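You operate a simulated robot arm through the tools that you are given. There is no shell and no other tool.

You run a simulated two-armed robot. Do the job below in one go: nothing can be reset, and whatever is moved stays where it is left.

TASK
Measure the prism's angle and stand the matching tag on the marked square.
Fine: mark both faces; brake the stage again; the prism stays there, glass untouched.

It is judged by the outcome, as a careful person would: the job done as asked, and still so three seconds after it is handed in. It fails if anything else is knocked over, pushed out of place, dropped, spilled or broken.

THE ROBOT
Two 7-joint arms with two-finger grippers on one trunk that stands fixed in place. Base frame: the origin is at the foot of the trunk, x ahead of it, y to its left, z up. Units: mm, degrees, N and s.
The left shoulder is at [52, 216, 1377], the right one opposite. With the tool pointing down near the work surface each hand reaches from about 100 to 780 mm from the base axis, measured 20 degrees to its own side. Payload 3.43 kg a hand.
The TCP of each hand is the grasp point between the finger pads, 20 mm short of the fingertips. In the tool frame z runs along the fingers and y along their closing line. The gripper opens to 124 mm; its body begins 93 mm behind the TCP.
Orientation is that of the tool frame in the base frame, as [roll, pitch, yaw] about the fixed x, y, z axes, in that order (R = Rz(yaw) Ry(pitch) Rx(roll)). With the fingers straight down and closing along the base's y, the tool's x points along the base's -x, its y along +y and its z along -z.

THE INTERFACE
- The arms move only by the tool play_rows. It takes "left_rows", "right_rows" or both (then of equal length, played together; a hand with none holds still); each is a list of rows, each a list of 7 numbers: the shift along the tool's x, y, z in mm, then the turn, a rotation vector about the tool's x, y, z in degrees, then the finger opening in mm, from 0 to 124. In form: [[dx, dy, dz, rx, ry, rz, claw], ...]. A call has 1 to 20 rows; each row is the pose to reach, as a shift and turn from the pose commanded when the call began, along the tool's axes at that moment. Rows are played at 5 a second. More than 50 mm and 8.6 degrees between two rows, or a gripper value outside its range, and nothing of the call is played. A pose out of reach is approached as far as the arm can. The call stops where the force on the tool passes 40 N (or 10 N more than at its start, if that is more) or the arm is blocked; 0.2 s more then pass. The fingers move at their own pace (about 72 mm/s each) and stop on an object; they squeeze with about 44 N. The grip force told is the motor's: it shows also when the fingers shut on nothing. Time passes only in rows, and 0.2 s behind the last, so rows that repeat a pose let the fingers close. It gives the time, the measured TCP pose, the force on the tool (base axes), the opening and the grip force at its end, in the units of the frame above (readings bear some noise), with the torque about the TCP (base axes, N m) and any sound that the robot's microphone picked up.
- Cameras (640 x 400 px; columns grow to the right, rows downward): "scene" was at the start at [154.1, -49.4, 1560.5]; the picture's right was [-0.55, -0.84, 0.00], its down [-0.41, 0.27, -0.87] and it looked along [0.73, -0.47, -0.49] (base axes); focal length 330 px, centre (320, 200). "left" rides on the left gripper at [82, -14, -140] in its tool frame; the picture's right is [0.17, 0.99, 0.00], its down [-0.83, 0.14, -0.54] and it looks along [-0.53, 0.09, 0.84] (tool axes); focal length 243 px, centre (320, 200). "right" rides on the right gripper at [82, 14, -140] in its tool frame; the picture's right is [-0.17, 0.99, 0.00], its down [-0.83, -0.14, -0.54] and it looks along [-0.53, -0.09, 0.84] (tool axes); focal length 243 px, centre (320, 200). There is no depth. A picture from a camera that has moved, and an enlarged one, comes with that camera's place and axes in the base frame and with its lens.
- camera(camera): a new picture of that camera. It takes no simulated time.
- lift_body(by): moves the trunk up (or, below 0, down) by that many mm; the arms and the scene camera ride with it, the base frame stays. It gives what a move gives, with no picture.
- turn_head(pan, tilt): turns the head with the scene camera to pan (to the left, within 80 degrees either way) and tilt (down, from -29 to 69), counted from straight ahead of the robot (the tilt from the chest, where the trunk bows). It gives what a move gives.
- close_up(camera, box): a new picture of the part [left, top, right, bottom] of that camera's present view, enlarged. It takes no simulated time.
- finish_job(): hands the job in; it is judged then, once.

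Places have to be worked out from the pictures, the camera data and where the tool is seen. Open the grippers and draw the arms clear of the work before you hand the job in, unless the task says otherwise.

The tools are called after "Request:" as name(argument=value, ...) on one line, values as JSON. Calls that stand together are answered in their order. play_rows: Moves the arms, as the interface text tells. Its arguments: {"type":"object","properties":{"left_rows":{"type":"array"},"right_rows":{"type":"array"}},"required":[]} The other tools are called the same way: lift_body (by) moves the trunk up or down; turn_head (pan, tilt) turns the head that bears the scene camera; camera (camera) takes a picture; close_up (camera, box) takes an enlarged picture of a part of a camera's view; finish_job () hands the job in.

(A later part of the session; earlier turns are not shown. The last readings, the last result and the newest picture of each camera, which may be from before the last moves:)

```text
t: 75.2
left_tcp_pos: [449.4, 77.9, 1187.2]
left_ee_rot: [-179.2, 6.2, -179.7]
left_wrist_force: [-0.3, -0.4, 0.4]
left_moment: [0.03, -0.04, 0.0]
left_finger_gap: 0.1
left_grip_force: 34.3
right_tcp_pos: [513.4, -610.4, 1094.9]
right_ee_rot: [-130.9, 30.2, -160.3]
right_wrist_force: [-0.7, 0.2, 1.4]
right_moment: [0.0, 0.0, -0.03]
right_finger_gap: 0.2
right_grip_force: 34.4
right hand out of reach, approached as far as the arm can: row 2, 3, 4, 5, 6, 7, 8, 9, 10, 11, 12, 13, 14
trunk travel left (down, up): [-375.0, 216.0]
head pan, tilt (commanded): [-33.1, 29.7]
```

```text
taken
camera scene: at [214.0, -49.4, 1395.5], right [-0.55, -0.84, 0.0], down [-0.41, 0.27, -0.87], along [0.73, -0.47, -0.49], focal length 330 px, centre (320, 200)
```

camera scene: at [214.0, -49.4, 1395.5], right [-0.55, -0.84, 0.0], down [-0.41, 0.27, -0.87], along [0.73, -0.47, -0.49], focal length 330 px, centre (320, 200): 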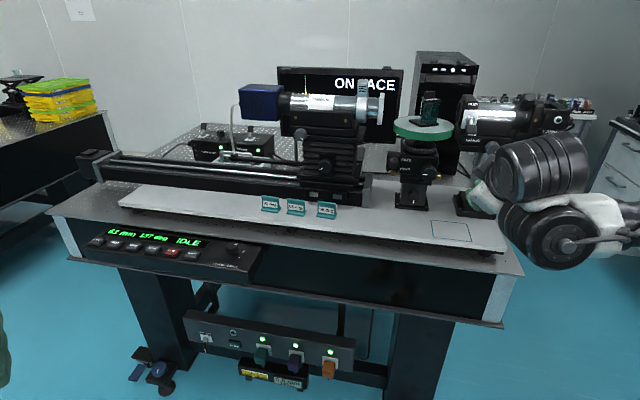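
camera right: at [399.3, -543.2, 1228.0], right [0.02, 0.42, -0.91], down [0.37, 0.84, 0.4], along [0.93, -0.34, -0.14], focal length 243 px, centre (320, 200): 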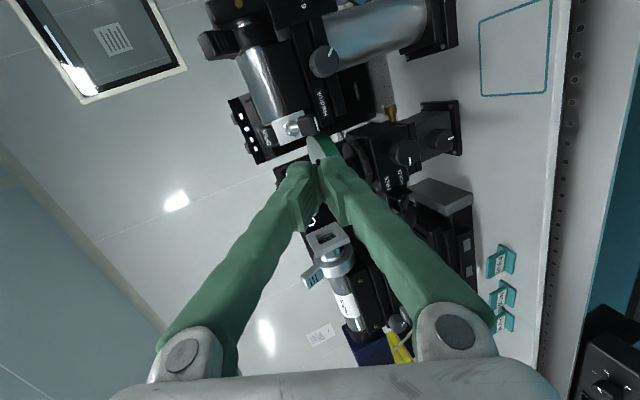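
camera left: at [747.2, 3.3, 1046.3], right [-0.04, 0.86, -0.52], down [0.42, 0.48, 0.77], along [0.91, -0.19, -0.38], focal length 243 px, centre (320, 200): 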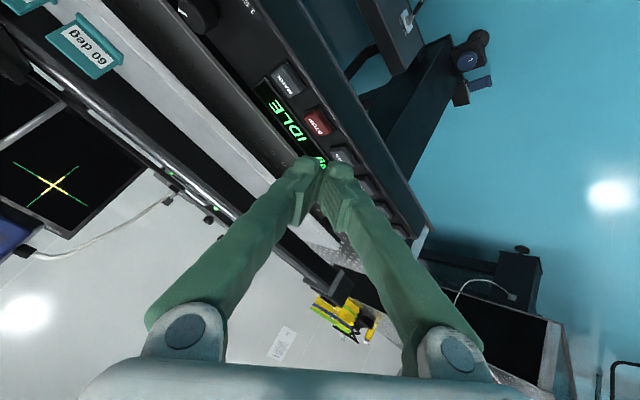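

The forearm-roll joint limits how far the hand can pitch down in this branch, but a level hand works well. So I'll use a level hand for MARK too. I re-sync with a tiny trunk move and return to the level orientation at (622,-599,1200).

Request:
lift_body(by=5)

```text
t: 75.7
left_tcp_pos: [450.3, 77.6, 1191.2]
left_ee_rot: [-179.1, 6.5, -179.6]
left_wrist_force: [-0.1, -0.2, -0.1]
left_moment: [0.02, -0.02, -0.04]
left_finger_gap: 0.1
left_grip_force: 34.4
right_tcp_pos: [514.1, -610.2, 1100.9]
right_ee_rot: [-130.8, 30.2, -160.4]
right_wrist_force: [-0.7, -0.2, -0.3]
right_moment: [-0.03, -0.04, 0.0]
right_finger_gap: 0.0
right_grip_force: 34.4
trunk travel left (down, up): [-380.0, 211.0]
head pan, tilt (commanded): [-33.1, 29.7]
```

Re-synced. I go back to the level orientation at (630,-605,1200).

Request:
play_rows(right_rows=[[-15, -4, 1, 3.3, -1.3, -3.7, 0], [-29, -9, 1, 6.5, -2.6, -7.4, 0], [-44, -13, 2, 9.8, -3.9, -11.1, 0], [-58, -18, 3, 13, -5.2, -14.8, 0], [-73, -22, 3, 16.3, -6.6, -18.5, 0], [-87, -27, 4, 19.5, -7.9, -22.2, 0], [-102, -31, 5, 22.8, -9.2, -25.9, 0], [-117, -36, 5, 26, -10.5, -29.6, 0], [-131, -40, 6, 29.3, -11.8, -33.3, 0], [-146, -45, 7, 32.5, -13.1, -37, 0]])

Request:
camera(camera="scene")

```text
t: 77.9
left_tcp_pos: [448.6, 78.8, 1189.8]
left_ee_rot: [-179.2, 6.3, -179.7]
left_wrist_force: [-0.1, 0.6, -1.1]
left_moment: [-0.01, 0.01, 0.01]
left_finger_gap: 0.0
left_grip_force: 34.4
right_tcp_pos: [630.6, -604.8, 1199.7]
right_ee_rot: [-90.0, -0.1, -134.8]
right_wrist_force: [0.5, 0.7, -0.5]
right_moment: [0.02, 0.03, -0.02]
right_finger_gap: 0.0
right_grip_force: 34.0
trunk travel left (down, up): [-380.0, 211.0]
head pan, tilt (commanded): [-33.1, 29.7]
```

```text
taken
camera scene: at [213.9, -49.0, 1400.3], right [-0.55, -0.84, 0.0], down [-0.41, 0.27, -0.87], along [0.73, -0.47, -0.49], focal length 330 px, centre (320, 200)
```

scene: 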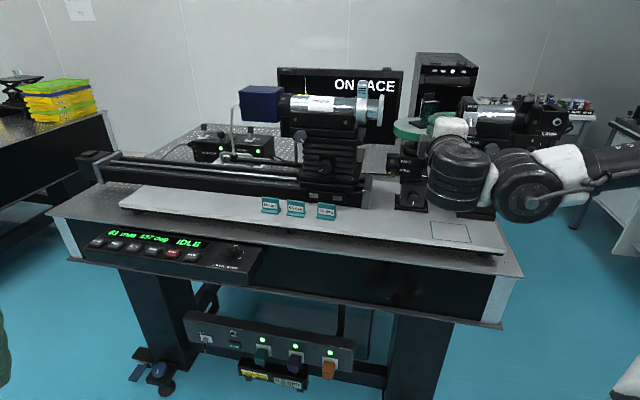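

Now, keeping the hand level, I swing its heading from -45° to 0° while carrying it left to (780,-150,1200), well in front of the instruments.

Request:
play_rows(right_rows=[[-29, 0, -14, 0, -3, 0, 0], [-57, 0, -29, 0, -6, 0, 0], [-86, 0, -43, 0, -9, 0, 0], [-114, 0, -58, 0, -12, 0, 0], [-143, 0, -72, 0, -15, 0, 0], [-171, 0, -86, 0, -18, 0, 0], [-200, 0, -101, 0, -21, 0, 0], [-228, 0, -115, 0, -24, 0, 0], [-257, 0, -129, 0, -27, 0, 0], [-285, 0, -144, 0, -30, 0, 0], [-314, 0, -158, 0, -33, 0, 0], [-342, 0, -173, 0, -36, 0, 0], [-371, 0, -187, 0, -39, 0, 0], [-399, 0, -201, 0, -42, 0, 0], [-428, 0, -216, 0, -45, 0, 0]])

Request:
camera(camera="scene")

```text
t: 81.1
left_tcp_pos: [450.6, 79.2, 1191.5]
left_ee_rot: [-179.2, 6.3, -179.7]
left_wrist_force: [0.5, -0.1, -0.1]
left_moment: [-0.02, 0.01, 0.0]
left_finger_gap: 0.0
left_grip_force: 34.8
right_tcp_pos: [779.7, -147.7, 1199.0]
right_ee_rot: [-90.1, -0.1, -89.8]
right_wrist_force: [0.6, 0.6, 0.1]
right_moment: [-0.02, -0.03, -0.01]
right_finger_gap: 0.0
right_grip_force: 33.9
trunk travel left (down, up): [-380.0, 211.0]
head pan, tilt (commanded): [-33.1, 29.7]
```

```text
taken
camera scene: at [214.3, -48.7, 1400.2], right [-0.55, -0.84, 0.0], down [-0.42, 0.27, -0.87], along [0.73, -0.47, -0.49], focal length 330 px, centre (320, 200)
```

scene: 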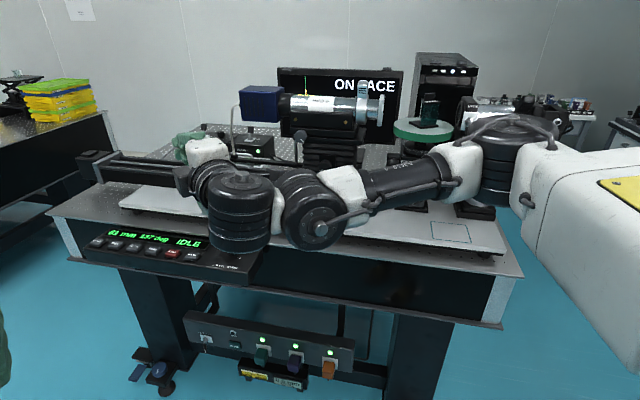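

The level hand reached (780,-148,1199) with no flags, so the theory holds. I lower the trunk 250 so that the hand comes to z≈949 in front of the panel.

Request:
lift_body(by=-250)

Request:
camera(camera="scene")

Request:
camera(camera="right")

```text
t: 83.7
left_tcp_pos: [488.1, 78.3, 876.5]
left_ee_rot: [-179.3, -2.7, -179.7]
left_wrist_force: [-0.5, -0.2, -0.7]
left_moment: [-0.01, 0.0, 0.0]
left_finger_gap: 0.0
left_grip_force: 34.7
right_tcp_pos: [778.2, -149.6, 951.4]
right_ee_rot: [-90.0, 0.1, -89.8]
right_wrist_force: [0.4, 0.4, 0.5]
right_moment: [-0.03, 0.03, 0.03]
right_finger_gap: 0.0
right_grip_force: 34.4
trunk travel left (down, up): [-130.0, 461.0]
head pan, tilt (commanded): [-33.1, 29.7]
```

```text
taken
camera scene: at [293.1, -49.3, 1132.0], right [-0.55, -0.84, 0.0], down [-0.41, 0.27, -0.87], along [0.73, -0.47, -0.49], focal length 330 px, centre (320, 200)
```

scene: 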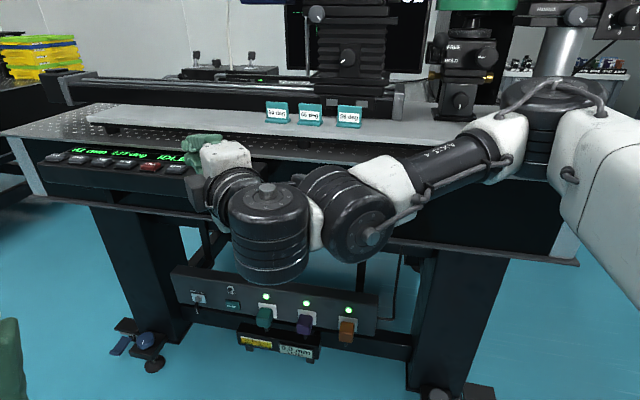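

```text
taken
camera right: at [639.1, -230.9, 936.7], right [0.0, 0.17, -0.99], down [-0.54, 0.83, 0.14], along [0.84, 0.53, 0.09], focal length 243 px, centre (320, 200)
```

right: 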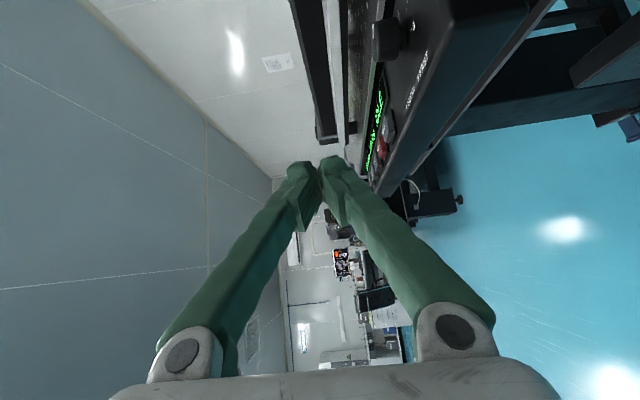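

The hand is level at (778,-150,951), heading 0. I enlarge both views of the panel to refine MARK relative to the fingertips.

Request:
close_up(camera="right", box=[300, 0, 500, 200])

Request:
close_up(camera="scene", box=[20, 110, 280, 272])

```text
2.00 times, centred on (400, 100) of right
camera zoom: at [639.1, -230.9, 936.7], right [0.0, 0.17, -0.99], down [-0.54, 0.83, 0.14], along [0.84, 0.53, 0.09], focal length 485 px, centre (160, 400)
```

zoom: 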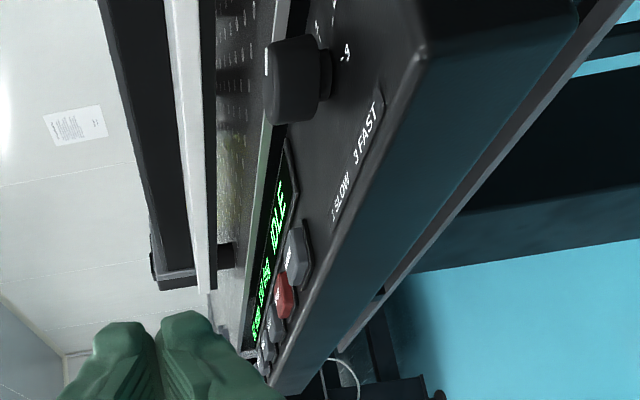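

```text
2.46 times, centred on (150, 191) of scene
camera zoom: at [293.1, -49.3, 1132.0], right [-0.55, -0.84, 0.0], down [-0.41, 0.27, -0.87], along [0.73, -0.47, -0.49], focal length 812 px, centre (738, 222)
```

zoom: 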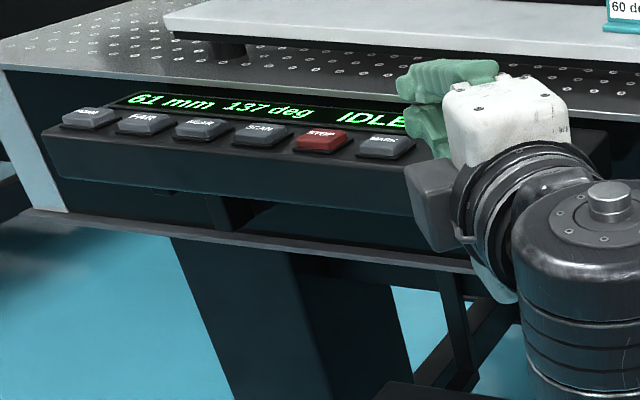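

MARK refines to (931,-136,870). I extend forward above it with a slight 10° downward pitch, keeping about 35 mm of clearance.

Request:
play_rows(right_rows=[[-3, 3, 30, -2, 0, 0, 0], [-6, 7, 60, -4, 0, 0, 0], [-9, 12, 90, -6, 0, 0, 0], [-12, 17, 115, -8, 0, 0, 0], [-13, 21, 137, -10, 0, 0, 0]])

Request:
close_up(camera="scene", box=[20, 90, 280, 252])

Request:
close_up(camera="right", box=[260, 80, 460, 205])

```text
t: 84.9
left_tcp_pos: [488.6, 78.2, 876.9]
left_ee_rot: [-179.2, -2.8, -179.7]
left_wrist_force: [-0.5, -0.3, -0.5]
left_moment: [-0.01, 0.01, -0.03]
left_finger_gap: 0.1
left_grip_force: 34.6
right_tcp_pos: [881.2, -164.3, 907.6]
right_ee_rot: [-99.6, 0.1, -89.8]
right_wrist_force: [0.0, 1.1, 0.0]
right_moment: [0.01, 0.0, 0.02]
right_finger_gap: 0.0
right_grip_force: 34.1
right hand out of reach, approached as far as the arm can: row 3, 4, 5
trunk travel left (down, up): [-130.0, 461.0]
head pan, tilt (commanded): [-33.1, 29.7]
```

```text
2.46 times, centred on (150, 171) of scene
camera zoom: at [294.2, -49.7, 1131.6], right [-0.55, -0.84, 0.0], down [-0.42, 0.27, -0.87], along [0.73, -0.47, -0.5], focal length 812 px, centre (738, 271)
```

zoom: 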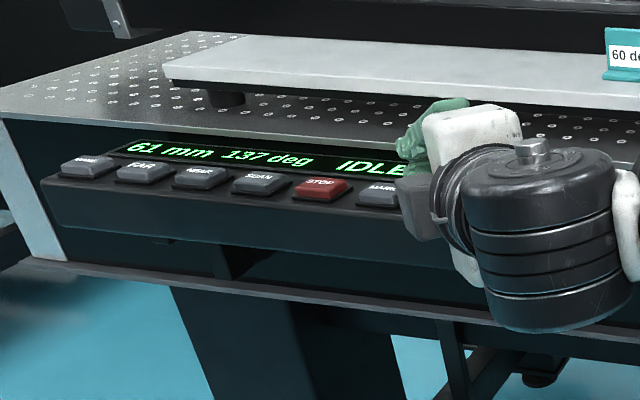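

```text
3.20 times, centred on (360, 142) of right
camera zoom: at [741.4, -246.3, 917.6], right [-0.17, 0.17, -0.97], down [-0.51, 0.83, 0.23], along [0.84, 0.54, -0.05], focal length 776 px, centre (192, 384)
```

zoom: 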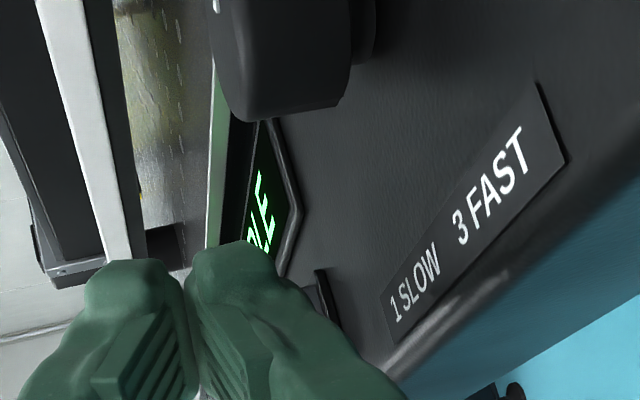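

The hand fell short (881,-164,908); the pitch is what limits it when extended. I re-sync by raising the trunk 15, then level the pitch again.

Request:
lift_body(by=15)

Request:
play_rows(right_rows=[[0, -5, 0, 3, 0, 0, 0], [0, -10, 0, 6, 0, 0, 0], [0, -14, 0, 9, 0, 0, 0], [0, -14, 0, 10, 0, 0, 0]])

Request:
camera(camera="scene")

```text
t: 85.5
left_tcp_pos: [489.2, 78.5, 889.0]
left_ee_rot: [-179.3, -2.8, -179.6]
left_wrist_force: [0.9, 1.7, -0.1]
left_moment: [-0.01, 0.02, -0.01]
left_finger_gap: 0.4
left_grip_force: 34.5
right_tcp_pos: [883.0, -164.2, 921.4]
right_ee_rot: [-100.2, 0.0, -89.8]
right_wrist_force: [-0.2, -0.2, -0.9]
right_moment: [-0.02, -0.05, -0.02]
right_finger_gap: 0.2
right_grip_force: 34.6
trunk travel left (down, up): [-145.0, 446.0]
head pan, tilt (commanded): [-33.1, 29.7]
```

```text
t: 86.5
left_tcp_pos: [488.7, 78.0, 891.9]
left_ee_rot: [-179.2, -2.8, -179.7]
left_wrist_force: [0.1, -1.0, -0.4]
left_moment: [-0.01, 0.0, 0.0]
left_finger_gap: 0.0
left_grip_force: 34.2
right_tcp_pos: [883.8, -163.8, 937.6]
right_ee_rot: [-90.0, 0.1, -89.8]
right_wrist_force: [0.4, 0.1, -0.7]
right_moment: [-0.05, 0.02, -0.01]
right_finger_gap: 0.0
right_grip_force: 34.6
trunk travel left (down, up): [-145.0, 446.0]
head pan, tilt (commanded): [-33.1, 29.7]
```

```text
taken
camera scene: at [287.5, -49.3, 1149.5], right [-0.55, -0.84, 0.0], down [-0.41, 0.27, -0.87], along [0.73, -0.47, -0.49], focal length 330 px, centre (320, 200)
```

scene: 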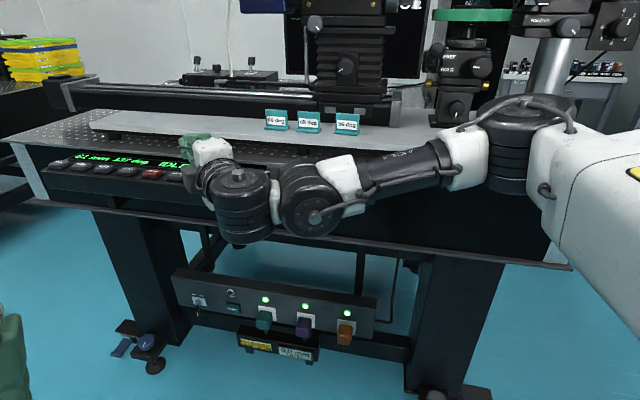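

Level, the hand is in range at (884,-164,938). I move level towards MARK's position above the button.

Request:
play_rows(right_rows=[[-9, 0, 10, 0, 0, 0, 0], [-18, 0, 20, 0, 0, 0, 0], [-27, 0, 29, 0, 0, 0, 0]])

Request:
close_up(camera="scene", box=[20, 90, 280, 252])

Request:
close_up(camera="right", box=[260, 80, 460, 205])

```text
t: 87.3
left_tcp_pos: [488.5, 78.9, 890.4]
left_ee_rot: [-179.4, -2.9, -179.8]
left_wrist_force: [0.1, 0.3, -0.2]
left_moment: [-0.02, 0.05, -0.02]
left_finger_gap: 0.2
left_grip_force: 34.1
right_tcp_pos: [889.4, -164.0, 937.8]
right_ee_rot: [-89.9, 0.1, -89.7]
right_wrist_force: [0.2, -0.5, 0.2]
right_moment: [-0.01, 0.03, 0.03]
right_finger_gap: 0.0
right_grip_force: 34.8
right hand out of reach, approached as far as the arm can: row 1, 2, 3
trunk travel left (down, up): [-145.0, 446.0]
head pan, tilt (commanded): [-33.1, 29.7]
```

```text
2.46 times, centred on (150, 171) of scene
camera zoom: at [287.5, -49.4, 1149.5], right [-0.55, -0.84, 0.0], down [-0.41, 0.27, -0.87], along [0.73, -0.47, -0.49], focal length 812 px, centre (738, 271)
```

zoom: 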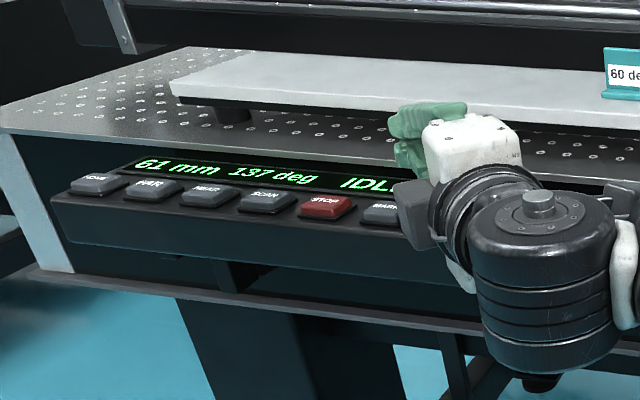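

```text
3.20 times, centred on (360, 142) of right
camera zoom: at [750.1, -245.8, 923.5], right [0.0, 0.17, -0.99], down [-0.54, 0.83, 0.14], along [0.84, 0.53, 0.09], focal length 776 px, centre (192, 384)
```

zoom: 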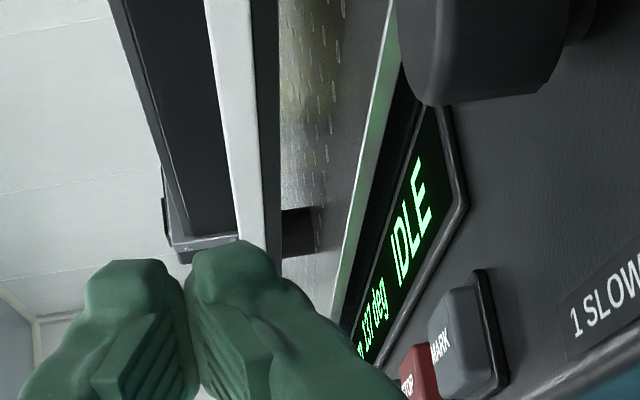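

This is the straight-arm reach limit at this trunk height. The shoulder moves forward as the trunk lowers, so I retract and raise the hand first, then lower the trunk to its bottom.

Request:
play_rows(right_rows=[[3, -30, -30, 0, 0, 0, 0], [6, -60, -60, 0, 0, 0, 0], [9, -90, -90, 0, 0, 0, 0], [12, -120, -115, 0, 0, 0, 0], [13, -148, -133, 0, 0, 0, 0]])

Request:
lift_body(by=-140)

Request:
camera(camera="scene")

```text
t: 88.8
left_tcp_pos: [488.4, 77.8, 891.7]
left_ee_rot: [-179.4, -2.7, -179.7]
left_wrist_force: [0.4, -0.2, -0.1]
left_moment: [0.07, 0.01, 0.02]
left_finger_gap: 0.2
left_grip_force: 34.6
right_tcp_pos: [756.2, -150.3, 1056.3]
right_ee_rot: [-90.0, -19.3, -89.5]
right_wrist_force: [0.2, -0.7, -0.4]
right_moment: [-0.05, -0.02, -0.02]
right_finger_gap: 0.0
right_grip_force: 34.2
right hand out of reach, approached as far as the arm can: row 4, 5
trunk travel left (down, up): [-145.0, 446.0]
head pan, tilt (commanded): [-33.1, 29.7]
stopped in row 5 (right hand): the arm was blocked; the commanded pose is now the measured one
```

```text
t: 90.4
left_tcp_pos: [511.8, 78.8, 744.4]
left_ee_rot: [-179.2, -5.9, -179.7]
left_wrist_force: [-0.6, 1.0, -0.7]
left_moment: [0.01, -0.02, -0.04]
left_finger_gap: 0.0
left_grip_force: 34.0
right_tcp_pos: [755.7, -149.7, 915.4]
right_ee_rot: [-90.0, -19.3, -89.5]
right_wrist_force: [0.3, -0.7, -0.3]
right_moment: [0.02, 0.02, 0.0]
right_finger_gap: 0.0
right_grip_force: 34.4
trunk travel left (down, up): [-5.0, 586.0]
head pan, tilt (commanded): [-33.1, 29.7]
```

```text
taken
camera scene: at [328.9, -49.3, 1013.4], right [-0.55, -0.84, 0.0], down [-0.41, 0.27, -0.87], along [0.73, -0.47, -0.49], focal length 330 px, centre (320, 200)
```

scene: 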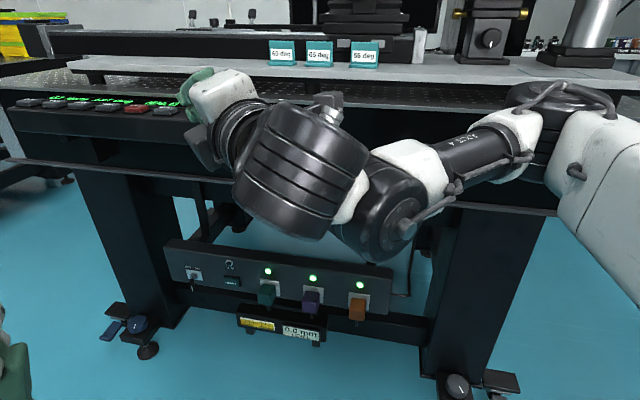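

The trunk is at the bottom, with the shoulder well forward. The hand is level at (756,-150,915). I advance above the panel at z≈930 and check.

Request:
play_rows(right_rows=[[-6, -18, 25, 0, 0, 0, 0], [-6, -18, 55, 0, 0, 0, 0], [-6, -18, 85, 0, 0, 0, 0], [-6, -18, 115, 0, 0, 0, 0], [-6, -18, 135, 0, 0, 0, 0]])

Request:
camera(camera="scene")

Request:
close_up(camera="scene", box=[80, 60, 280, 185])

Request:
close_up(camera="right", box=[260, 80, 460, 205])

```text
t: 91.6
left_tcp_pos: [511.4, 78.3, 745.8]
left_ee_rot: [-179.3, -5.9, -179.7]
left_wrist_force: [0.4, -0.3, -0.6]
left_moment: [0.03, -0.02, 0.0]
left_finger_gap: 0.0
left_grip_force: 34.1
right_tcp_pos: [872.4, -161.1, 959.3]
right_ee_rot: [-88.0, -12.4, -89.2]
right_wrist_force: [-0.1, -2.8, -5.9]
right_moment: [-0.05, -0.63, 0.34]
right_finger_gap: 0.0
right_grip_force: 34.2
right hand out of reach, approached as far as the arm can: row 1, 2, 3, 4, 5
trunk travel left (down, up): [-5.0, 586.0]
head pan, tilt (commanded): [-33.1, 29.7]
```

```text
taken
camera scene: at [328.2, -50.4, 1013.6], right [-0.55, -0.84, 0.0], down [-0.41, 0.27, -0.87], along [0.73, -0.47, -0.49], focal length 330 px, centre (320, 200)
```

scene: 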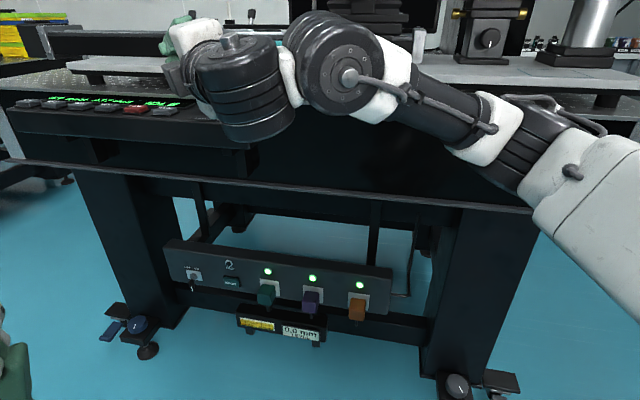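

```text
3.20 times, centred on (180, 122) of scene
camera zoom: at [328.2, -50.4, 1013.6], right [-0.55, -0.84, 0.0], down [-0.41, 0.27, -0.87], along [0.73, -0.47, -0.49], focal length 1056 px, centre (768, 448)
```

zoom: 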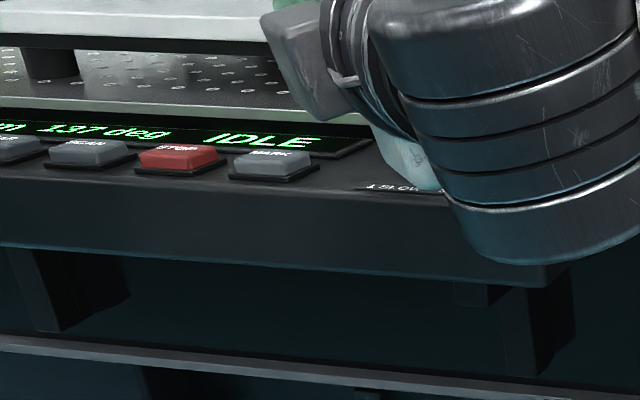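

```text
3.20 times, centred on (360, 142) of right
camera zoom: at [733.4, -246.2, 959.0], right [0.04, -0.05, -1.0], down [-0.56, 0.83, -0.06], along [0.83, 0.56, 0.0], focal length 776 px, centre (192, 384)
```

zoom: 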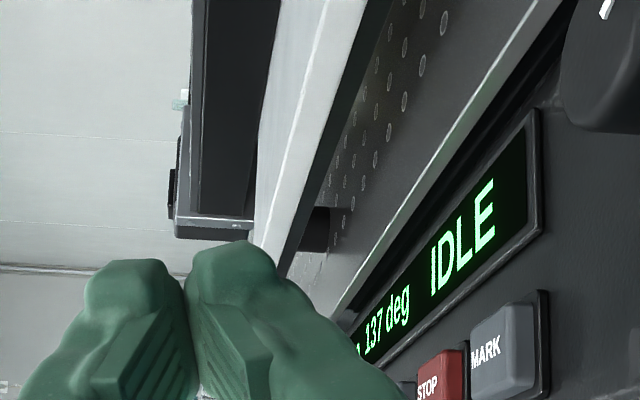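

The shoulder-twist joint is the likely limit, so there is a height window where the level hand extends best. I raise the trunk 50, which re-syncs and lifts the hand clear, then return the hand to a level, unrolled pose nearby.

Request:
lift_body(by=50)

Request:
camera(camera="scene")

```text
t: 92.5
left_tcp_pos: [505.1, 78.9, 783.8]
left_ee_rot: [-179.0, -5.5, -179.7]
left_wrist_force: [0.2, 0.0, 0.8]
left_moment: [0.0, 0.03, 0.0]
left_finger_gap: 0.0
left_grip_force: 34.4
right_tcp_pos: [873.3, -165.6, 987.8]
right_ee_rot: [-90.1, -19.2, -89.5]
right_wrist_force: [0.1, 0.1, 0.0]
right_moment: [0.02, 0.0, 0.0]
right_finger_gap: 0.0
right_grip_force: 34.3
trunk travel left (down, up): [-55.0, 536.0]
head pan, tilt (commanded): [-33.1, 29.7]
```

```text
taken
camera scene: at [320.8, -49.3, 1050.3], right [-0.55, -0.84, 0.0], down [-0.42, 0.27, -0.87], along [0.73, -0.47, -0.5], focal length 330 px, centre (320, 200)
```

scene: 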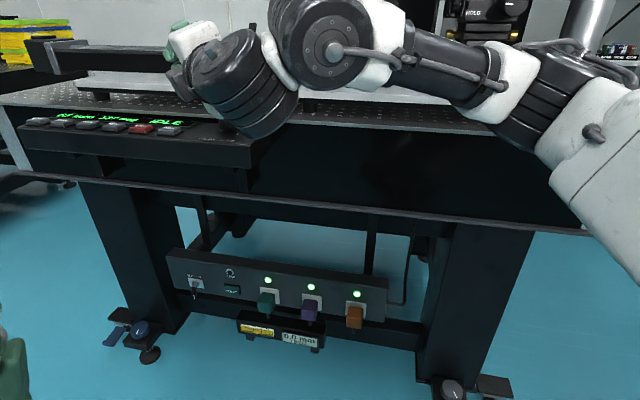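

The elbow has now dropped into a lower, more natural position. From this synced pose I try moving forward and down towards the point above MARK.

Request:
play_rows(right_rows=[[-11, 10, 10, 0, 0, 0, 0], [-22, 20, 20, 0, 0, 0, 0], [-33, 30, 30, 0, 0, 0, 0], [-44, 41, 40, 0, 0, 0, 0]])

Request:
camera(camera="scene")

Request:
camera(camera="right")

```text
t: 93.5
left_tcp_pos: [504.2, 79.3, 784.7]
left_ee_rot: [-179.0, -5.5, -179.8]
left_wrist_force: [-0.3, 0.6, 0.9]
left_moment: [0.0, -0.01, 0.0]
left_finger_gap: 0.0
left_grip_force: 35.0
right_tcp_pos: [901.2, -161.6, 945.8]
right_ee_rot: [-89.9, -19.2, -89.5]
right_wrist_force: [0.3, 0.2, 0.0]
right_moment: [-0.01, -0.01, 0.01]
right_finger_gap: 0.0
right_grip_force: 34.6
right hand out of reach, approached as far as the arm can: row 1, 2, 3, 4
trunk travel left (down, up): [-55.0, 536.0]
head pan, tilt (commanded): [-33.1, 29.7]
```

```text
taken
camera scene: at [320.1, -49.3, 1050.5], right [-0.55, -0.84, 0.0], down [-0.41, 0.27, -0.87], along [0.73, -0.47, -0.49], focal length 330 px, centre (320, 200)
```

scene: 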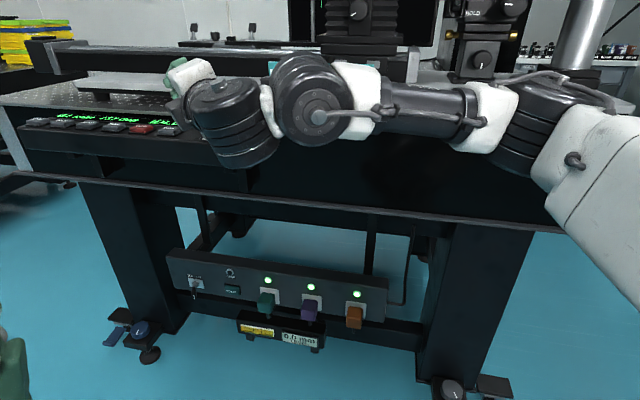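

```text
taken
camera right: at [763.6, -244.6, 960.6], right [0.0, -0.17, -0.99], down [-0.55, 0.82, -0.14], along [0.84, 0.54, -0.09], focal length 243 px, centre (320, 200)
```

right: 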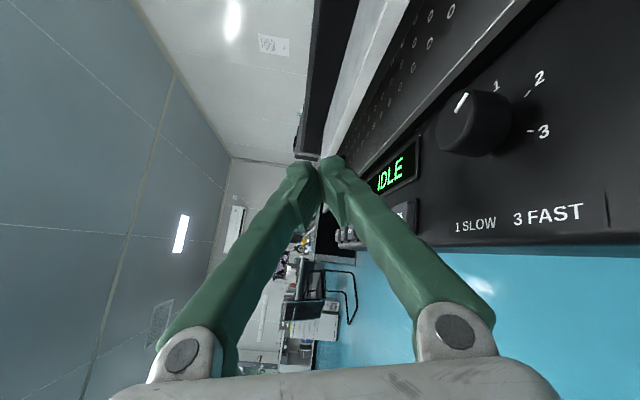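

The hand sits at (901,-162,946) and only resists going further left, so turning its heading about 6° left will bring the tip over MARK. I re-sync and do that.

Request:
lift_body(by=3)

Request:
play_rows(right_rows=[[-8, -3, 2, 0.7, -1.9, 0, 0], [-17, -6, 5, 1.3, -3.8, 0, 0], [-25, -9, 7, 2, -5.7, 0, 0]])

Request:
close_up(camera="scene", box=[80, 30, 280, 155])

Request:
close_up(camera="right", box=[270, 100, 470, 225])

```text
t: 94.1
left_tcp_pos: [504.6, 78.7, 786.4]
left_ee_rot: [-179.1, -5.5, -179.7]
left_wrist_force: [1.1, 0.0, 0.6]
left_moment: [-0.02, 0.02, 0.02]
left_finger_gap: 0.1
left_grip_force: 34.4
right_tcp_pos: [904.2, -163.3, 950.4]
right_ee_rot: [-90.1, -19.3, -89.6]
right_wrist_force: [0.0, -0.2, 0.6]
right_moment: [0.02, -0.01, -0.01]
right_finger_gap: 0.0
right_grip_force: 34.4
trunk travel left (down, up): [-58.0, 533.0]
head pan, tilt (commanded): [-33.1, 29.7]
```

```text
t: 94.9
left_tcp_pos: [505.3, 79.4, 787.9]
left_ee_rot: [-179.0, -5.5, -179.8]
left_wrist_force: [0.2, 0.0, -0.6]
left_moment: [0.03, 0.01, 0.0]
left_finger_gap: 0.0
left_grip_force: 34.9
right_tcp_pos: [909.3, -137.3, 951.4]
right_ee_rot: [-90.0, -19.1, -83.4]
right_wrist_force: [0.2, -0.3, -0.6]
right_moment: [-0.01, -0.01, 0.0]
right_finger_gap: 0.2
right_grip_force: 34.3
trunk travel left (down, up): [-58.0, 533.0]
head pan, tilt (commanded): [-33.1, 29.7]
```

```text
3.20 times, centred on (180, 92) of scene
camera zoom: at [319.4, -49.4, 1053.3], right [-0.55, -0.84, 0.0], down [-0.41, 0.27, -0.87], along [0.73, -0.47, -0.49], focal length 1056 px, centre (768, 544)
```

zoom: 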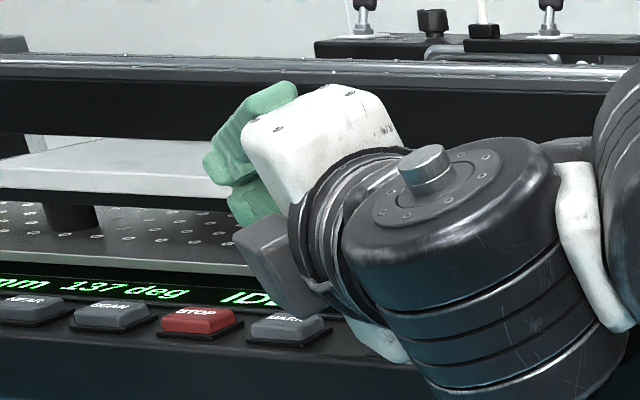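

```text
3.20 times, centred on (370, 162) of right
camera zoom: at [780.0, -232.7, 965.4], right [0.02, -0.17, -0.99], down [-0.63, 0.76, -0.14], along [0.78, 0.62, -0.09], focal length 776 px, centre (160, 320)
```

zoom: 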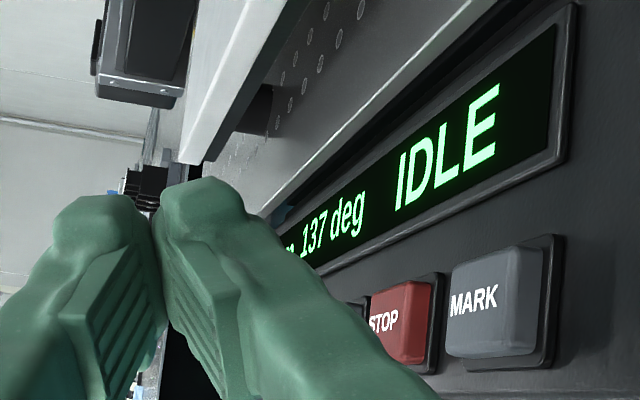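

The tip is now right above MARK (tip ≈(929,-135,951), MARK ≈(928,-134,871)) with no flags. I lower 40 mm and look again.

Request:
play_rows(right_rows=[[-6, 9, 0, 0, 0, 0, 0], [-10, 18, 0, 0, 0, 0, 0], [-14, 27, 0, 0, 0, 0, 0], [-18, 36, 0, 0, 0, 0, 0]])

Request:
close_up(camera="right", box=[270, 100, 470, 225])

Request:
close_up(camera="scene", box=[80, 50, 280, 175])

```text
t: 95.9
left_tcp_pos: [504.7, 78.5, 787.5]
left_ee_rot: [-179.0, -5.4, -179.8]
left_wrist_force: [-1.6, 0.4, 1.0]
left_moment: [0.0, 0.0, -0.02]
left_finger_gap: 0.0
left_grip_force: 34.1
right_tcp_pos: [907.7, -130.7, 910.4]
right_ee_rot: [-89.9, -19.3, -83.4]
right_wrist_force: [0.2, 0.0, -0.3]
right_moment: [-0.02, -0.04, 0.03]
right_finger_gap: 0.0
right_grip_force: 33.7
trunk travel left (down, up): [-58.0, 533.0]
head pan, tilt (commanded): [-33.1, 29.7]
```

```text
3.20 times, centred on (370, 162) of right
camera zoom: at [779.5, -227.9, 925.2], right [0.02, -0.17, -0.99], down [-0.63, 0.76, -0.14], along [0.78, 0.62, -0.09], focal length 776 px, centre (160, 320)
```

zoom: 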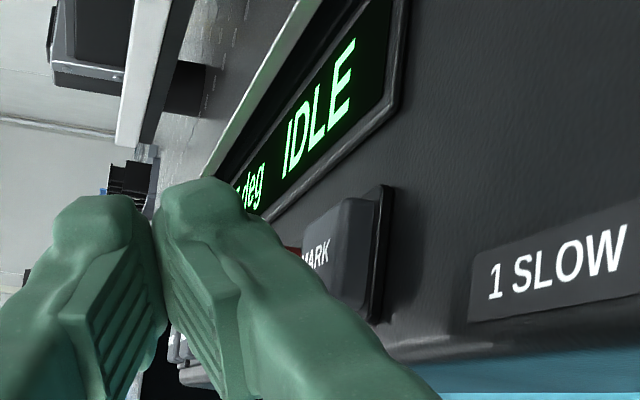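

```text
3.20 times, centred on (180, 112) of scene
camera zoom: at [319.4, -49.4, 1053.3], right [-0.55, -0.84, 0.0], down [-0.41, 0.27, -0.87], along [0.73, -0.47, -0.49], focal length 1056 px, centre (768, 480)
```

zoom: 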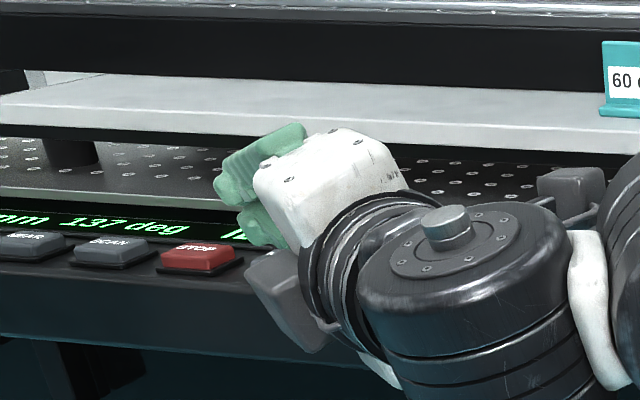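

Geometry agrees. I lower gently in small steps towards the button.

Request:
play_rows(right_rows=[[-1, 3, 0, 0, 0, 0, 0], [-2, 6, 0, 0, 0, 0, 0], [-3, 9, 0, 0, 0, 0, 0], [-4, 12, 0, 0, 0, 0, 0]])

Request:
close_up(camera="scene", box=[80, 50, 280, 175])

```text
t: 96.9
left_tcp_pos: [503.8, 78.6, 786.2]
left_ee_rot: [-179.0, -5.5, -179.7]
left_wrist_force: [0.0, 0.1, 0.0]
left_moment: [0.0, -0.05, 0.01]
left_finger_gap: 0.0
left_grip_force: 34.2
right_tcp_pos: [907.4, -130.4, 898.5]
right_ee_rot: [-90.1, -19.4, -83.4]
right_wrist_force: [-0.1, 0.0, -1.3]
right_moment: [0.01, 0.01, 0.0]
right_finger_gap: 0.0
right_grip_force: 34.2
trunk travel left (down, up): [-58.0, 533.0]
head pan, tilt (commanded): [-33.1, 29.7]
```

```text
3.20 times, centred on (180, 112) of scene
camera zoom: at [319.3, -49.3, 1053.3], right [-0.55, -0.84, 0.0], down [-0.41, 0.27, -0.87], along [0.73, -0.47, -0.49], focal length 1056 px, centre (768, 480)
```

zoom: 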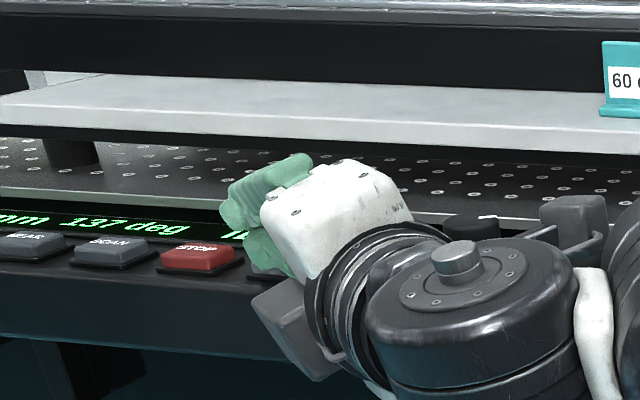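

No contact yet at z≈898. I continue in small steps.

Request:
play_rows(right_rows=[[-0.7, 2, 0, 0, 0, 0, 0], [-1.4, 4, 0, 0, 0, 0, 0], [-2.1, 6, 0, 0, 0, 0, 0], [-2.8, 8, 0, 0, 0, 0, 0]])

Request:
close_up(camera="right", box=[270, 100, 470, 225])

Request:
close_up(camera="scene", box=[0, 70, 200, 195])

```text
t: 97.9
left_tcp_pos: [504.8, 77.3, 787.5]
left_ee_rot: [-179.0, -5.5, -179.8]
left_wrist_force: [0.2, 0.6, -0.9]
left_moment: [0.01, -0.01, 0.0]
left_finger_gap: 0.3
left_grip_force: 34.1
right_tcp_pos: [908.2, -130.4, 891.7]
right_ee_rot: [-89.9, -19.2, -83.4]
right_wrist_force: [-0.3, 0.3, 1.3]
right_moment: [-0.03, -0.01, 0.01]
right_finger_gap: 0.0
right_grip_force: 34.0
trunk travel left (down, up): [-58.0, 533.0]
head pan, tilt (commanded): [-33.1, 29.7]
heard: click
```

```text
3.20 times, centred on (370, 162) of right
camera zoom: at [779.5, -227.6, 904.8], right [0.02, -0.17, -0.99], down [-0.63, 0.76, -0.14], along [0.78, 0.62, -0.09], focal length 776 px, centre (160, 320)
```

zoom: 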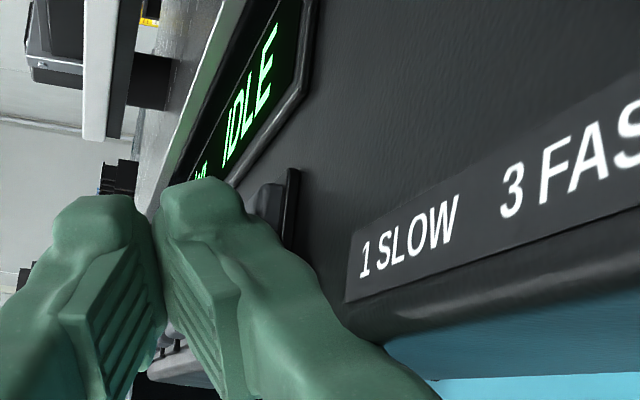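

```text
3.20 times, centred on (100, 132) of scene
camera zoom: at [319.3, -49.3, 1053.3], right [-0.55, -0.84, 0.0], down [-0.41, 0.27, -0.87], along [0.73, -0.47, -0.49], focal length 1056 px, centre (1024, 416)
```

zoom: 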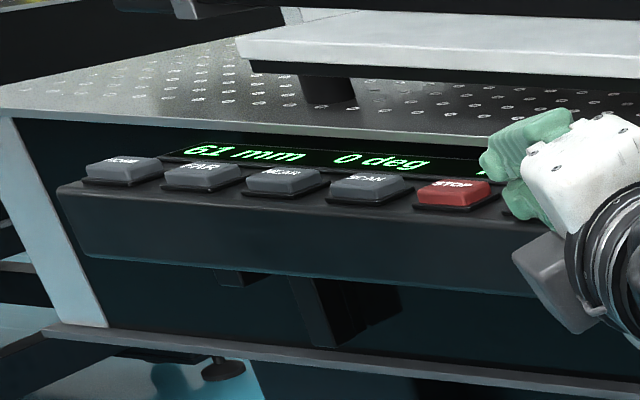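

A click was heard, and the panel's reading has been zeroed to "0 deg": the first face is marked. I lift straight off the button and back away the way I came.

Request:
play_rows(right_rows=[[5, -14, 0, 0, 0, 0, 0], [10, -28, 0, 0, 0, 0, 0], [15, -43, 0, 0, 0, 0, 0], [20, -57, 0, 0, 0, 0, 0], [20, -57, -30, 0, 0, 0, 0], [20, -57, -60, 0, 0, 0, 0]])

Request:
camera(camera="scene")

Request:
close_up(camera="scene", box=[0, 70, 200, 195])

```text
t: 99.3
left_tcp_pos: [504.8, 78.8, 787.6]
left_ee_rot: [-179.0, -5.5, -179.7]
left_wrist_force: [0.6, 0.3, 0.1]
left_moment: [-0.03, 0.02, -0.03]
left_finger_gap: 0.2
left_grip_force: 34.8
right_tcp_pos: [849.7, -138.8, 951.2]
right_ee_rot: [-90.0, -19.4, -83.5]
right_wrist_force: [-0.4, 0.7, -0.9]
right_moment: [-0.04, -0.04, -0.02]
right_finger_gap: 0.0
right_grip_force: 33.9
trunk travel left (down, up): [-58.0, 533.0]
head pan, tilt (commanded): [-33.1, 29.7]
```

```text
taken
camera scene: at [319.2, -49.3, 1053.4], right [-0.55, -0.84, 0.0], down [-0.41, 0.27, -0.87], along [0.73, -0.47, -0.49], focal length 330 px, centre (320, 200)
```

scene: 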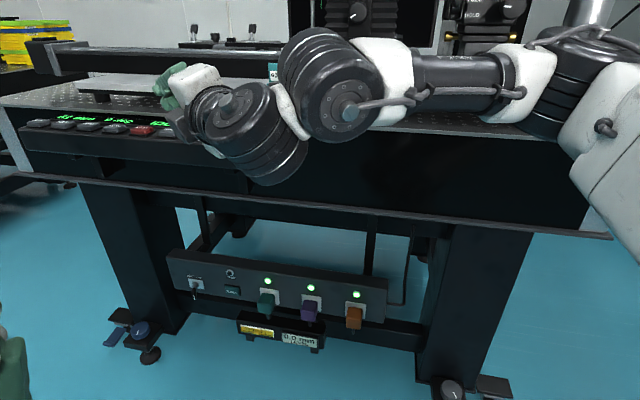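

```text
3.20 times, centred on (100, 132) of scene
camera zoom: at [319.2, -49.3, 1053.4], right [-0.55, -0.84, 0.0], down [-0.41, 0.27, -0.87], along [0.73, -0.47, -0.49], focal length 1056 px, centre (1024, 416)
```

zoom: 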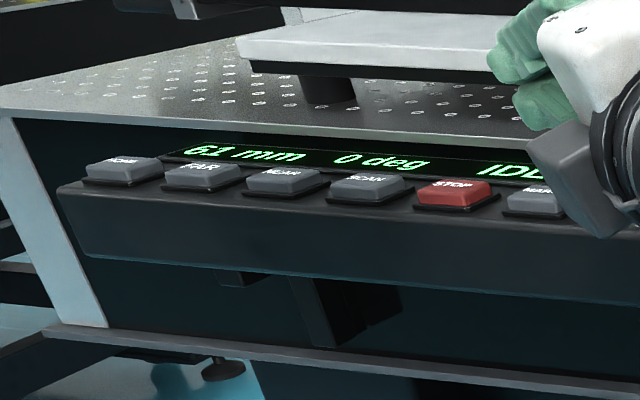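

Marked and clear. I raise the trunk to the stage-working height, with the hand riding straight up in free space.

Request:
lift_body(by=340)

Request:
camera(camera="scene")

Request:
close_up(camera="scene", box=[380, 80, 460, 130])

```text
t: 102.6
left_tcp_pos: [448.8, 78.9, 1223.3]
left_ee_rot: [-178.7, 8.9, -179.6]
left_wrist_force: [-0.3, -0.8, 0.0]
left_moment: [0.01, 0.01, 0.01]
left_finger_gap: 0.0
left_grip_force: 34.6
right_tcp_pos: [839.5, -138.1, 1320.6]
right_ee_rot: [-87.4, -19.5, -84.4]
right_wrist_force: [0.2, -0.2, 0.5]
right_moment: [-0.01, 0.03, 0.0]
right_finger_gap: 0.0
right_grip_force: 34.3
trunk travel left (down, up): [-398.0, 193.0]
head pan, tilt (commanded): [-33.1, 29.7]
```

```text
taken
camera scene: at [209.4, -49.2, 1418.2], right [-0.55, -0.84, 0.0], down [-0.41, 0.27, -0.87], along [0.73, -0.47, -0.49], focal length 330 px, centre (320, 200)
```

scene: 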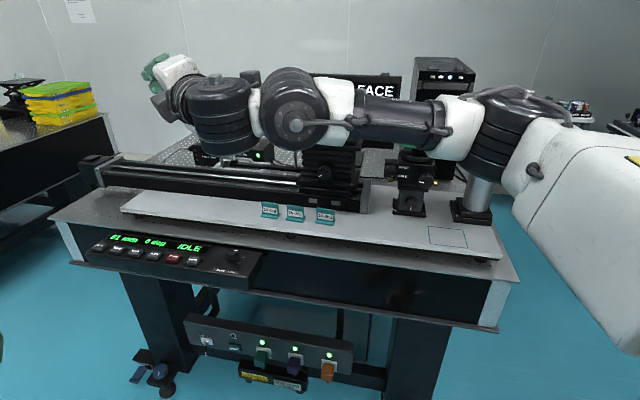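

```text
8.00 times, centred on (420, 105) of scene
camera zoom: at [209.4, -49.2, 1418.2], right [-0.55, -0.84, 0.0], down [-0.41, 0.27, -0.87], along [0.73, -0.47, -0.49], focal length 2640 px, centre (-480, 960)
```

zoom: 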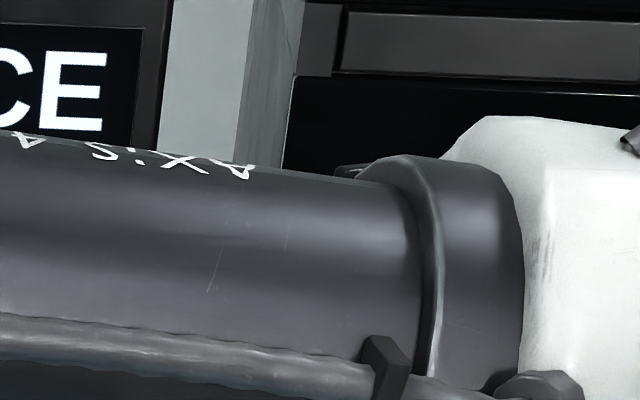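

The panel holds "0 deg". I bring the right hand back to the level pose in front of the stage.

Request:
play_rows(right_rows=[[21, 14, -15, -0.6, 2.8, 1, 0], [42, 28, -30, -1.2, 5.6, 1.9, 0], [63, 42, -44, -1.8, 8.4, 2.9, 0], [84, 56, -59, -2.4, 11.2, 3.8, 0], [105, 70, -74, -3.1, 14.1, 4.8, 0], [126, 83, -89, -3.7, 16.9, 5.7, 0], [147, 97, -103, -4.3, 19.7, 6.7, 0], [168, 111, -118, -4.9, 22.5, 7.6, 0], [189, 125, -133, -5.5, 25.3, 8.6, 0], [210, 139, -148, -6.1, 28.1, 9.5, 0], [231, 153, -162, -6.7, 30.9, 10.5, 0], [252, 167, -177, -7.3, 33.7, 11.4, 0], [273, 181, -192, -7.9, 36.5, 12.4, 0], [294, 195, -207, -8.6, 39.4, 13.3, 0], [315, 209, -222, -9.2, 42.2, 14.3, 0], [336, 222, -236, -9.8, 45, 15.2, 10], [357, 236, -251, -10.4, 47.8, 16.2, 30], [378, 250, -266, -11, 50.6, 17.1, 46]])

Request:
camera(camera="scene")

Request:
camera(camera="right")

Request:
close_up(camera="scene", box=[380, 80, 480, 142])

```text
t: 106.4
left_tcp_pos: [448.9, 77.3, 1223.0]
left_ee_rot: [-179.0, 8.8, -179.6]
left_wrist_force: [0.5, 0.3, -0.2]
left_moment: [0.02, -0.04, 0.0]
left_finger_gap: 0.1
left_grip_force: 34.4
right_tcp_pos: [629.3, -605.7, 1200.3]
right_ee_rot: [-90.0, 0.1, -135.0]
right_wrist_force: [-1.1, 0.7, 0.0]
right_moment: [0.0, -0.02, 0.03]
right_finger_gap: 46.1
right_grip_force: 0.0
trunk travel left (down, up): [-398.0, 193.0]
head pan, tilt (commanded): [-33.1, 29.7]
```

```text
taken
camera scene: at [209.1, -49.9, 1418.2], right [-0.55, -0.84, 0.0], down [-0.41, 0.27, -0.87], along [0.73, -0.47, -0.49], focal length 330 px, centre (320, 200)
```

scene: 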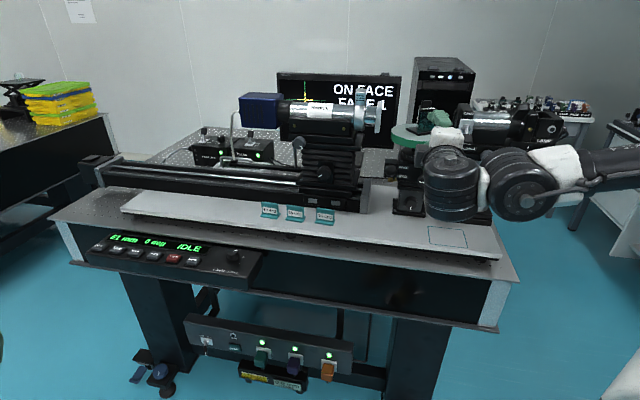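

```text
taken
camera right: at [472.8, -563.9, 1185.8], right [0.12, 0.12, -0.99], down [0.21, 0.97, 0.14], along [0.97, -0.22, 0.09], focal length 243 px, centre (320, 200)
```

right: 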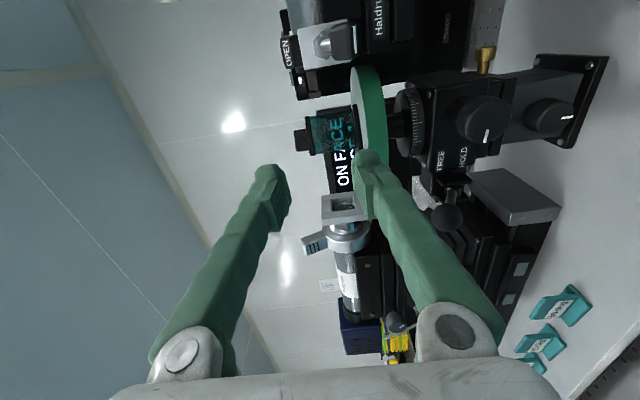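

```text
6.40 times, centred on (430, 111) of scene
camera zoom: at [209.1, -49.9, 1418.2], right [-0.55, -0.84, 0.0], down [-0.41, 0.27, -0.87], along [0.73, -0.47, -0.49], focal length 2112 px, centre (-384, 770)
```

zoom: 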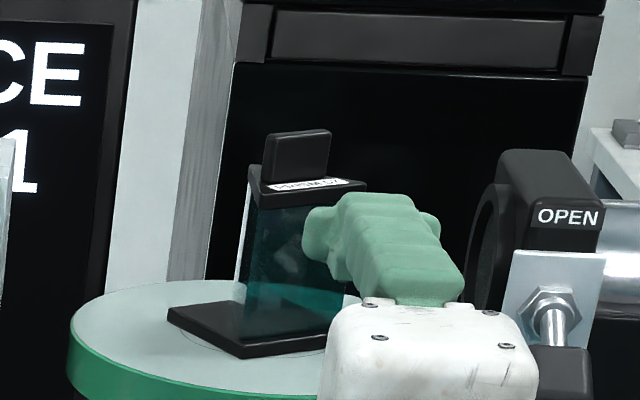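

The monitor now says "ON FACE / FACE 1". Before turning to the second face, I look closely at the prism to tell which other face is polished and which is ground.

Request:
close_up(camera="right", box=[280, 95, 380, 170])

Request:
close_up(camera="scene", box=[395, 95, 445, 126])

Request:
close_up(camera="scene", box=[270, 65, 430, 165])

```text
5.33 times, centred on (330, 132) of right
camera zoom: at [472.8, -563.9, 1185.8], right [0.12, 0.12, -0.99], down [0.21, 0.97, 0.14], along [0.97, -0.22, 0.09], focal length 1294 px, centre (267, 560)
```

zoom: 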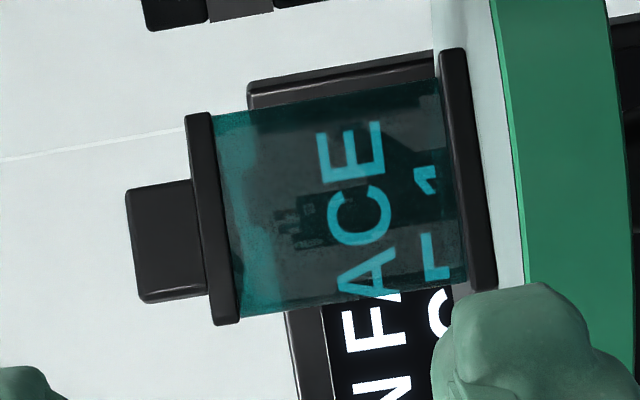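

```text
12.80 times, centred on (420, 110) of scene
camera zoom: at [209.1, -49.9, 1418.2], right [-0.55, -0.84, 0.0], down [-0.41, 0.27, -0.87], along [0.73, -0.47, -0.49], focal length 4223 px, centre (-960, 1346)
```

zoom: 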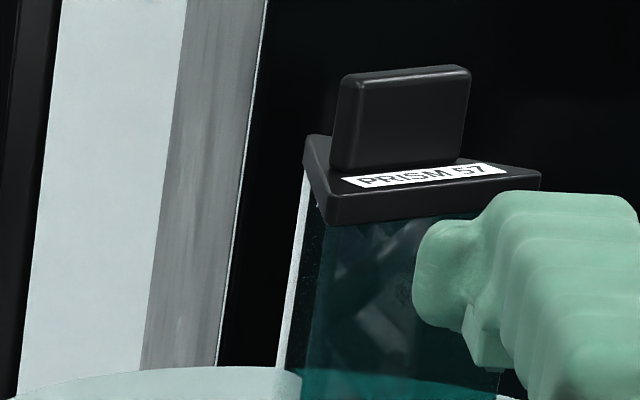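

```text
4.00 times, centred on (350, 115) of scene
camera zoom: at [209.1, -49.9, 1418.2], right [-0.55, -0.84, 0.0], down [-0.41, 0.27, -0.87], along [0.73, -0.47, -0.49], focal length 1320 px, centre (200, 540)
```

zoom: 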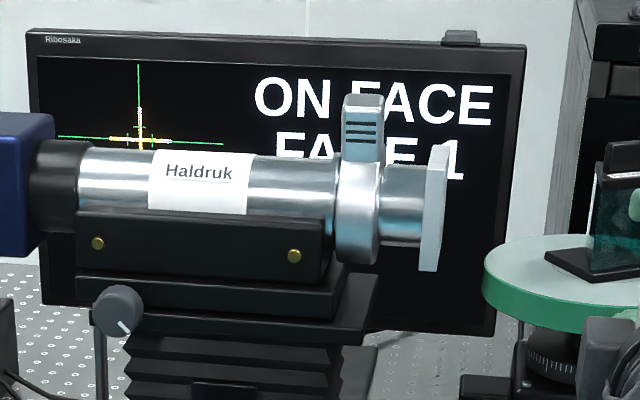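

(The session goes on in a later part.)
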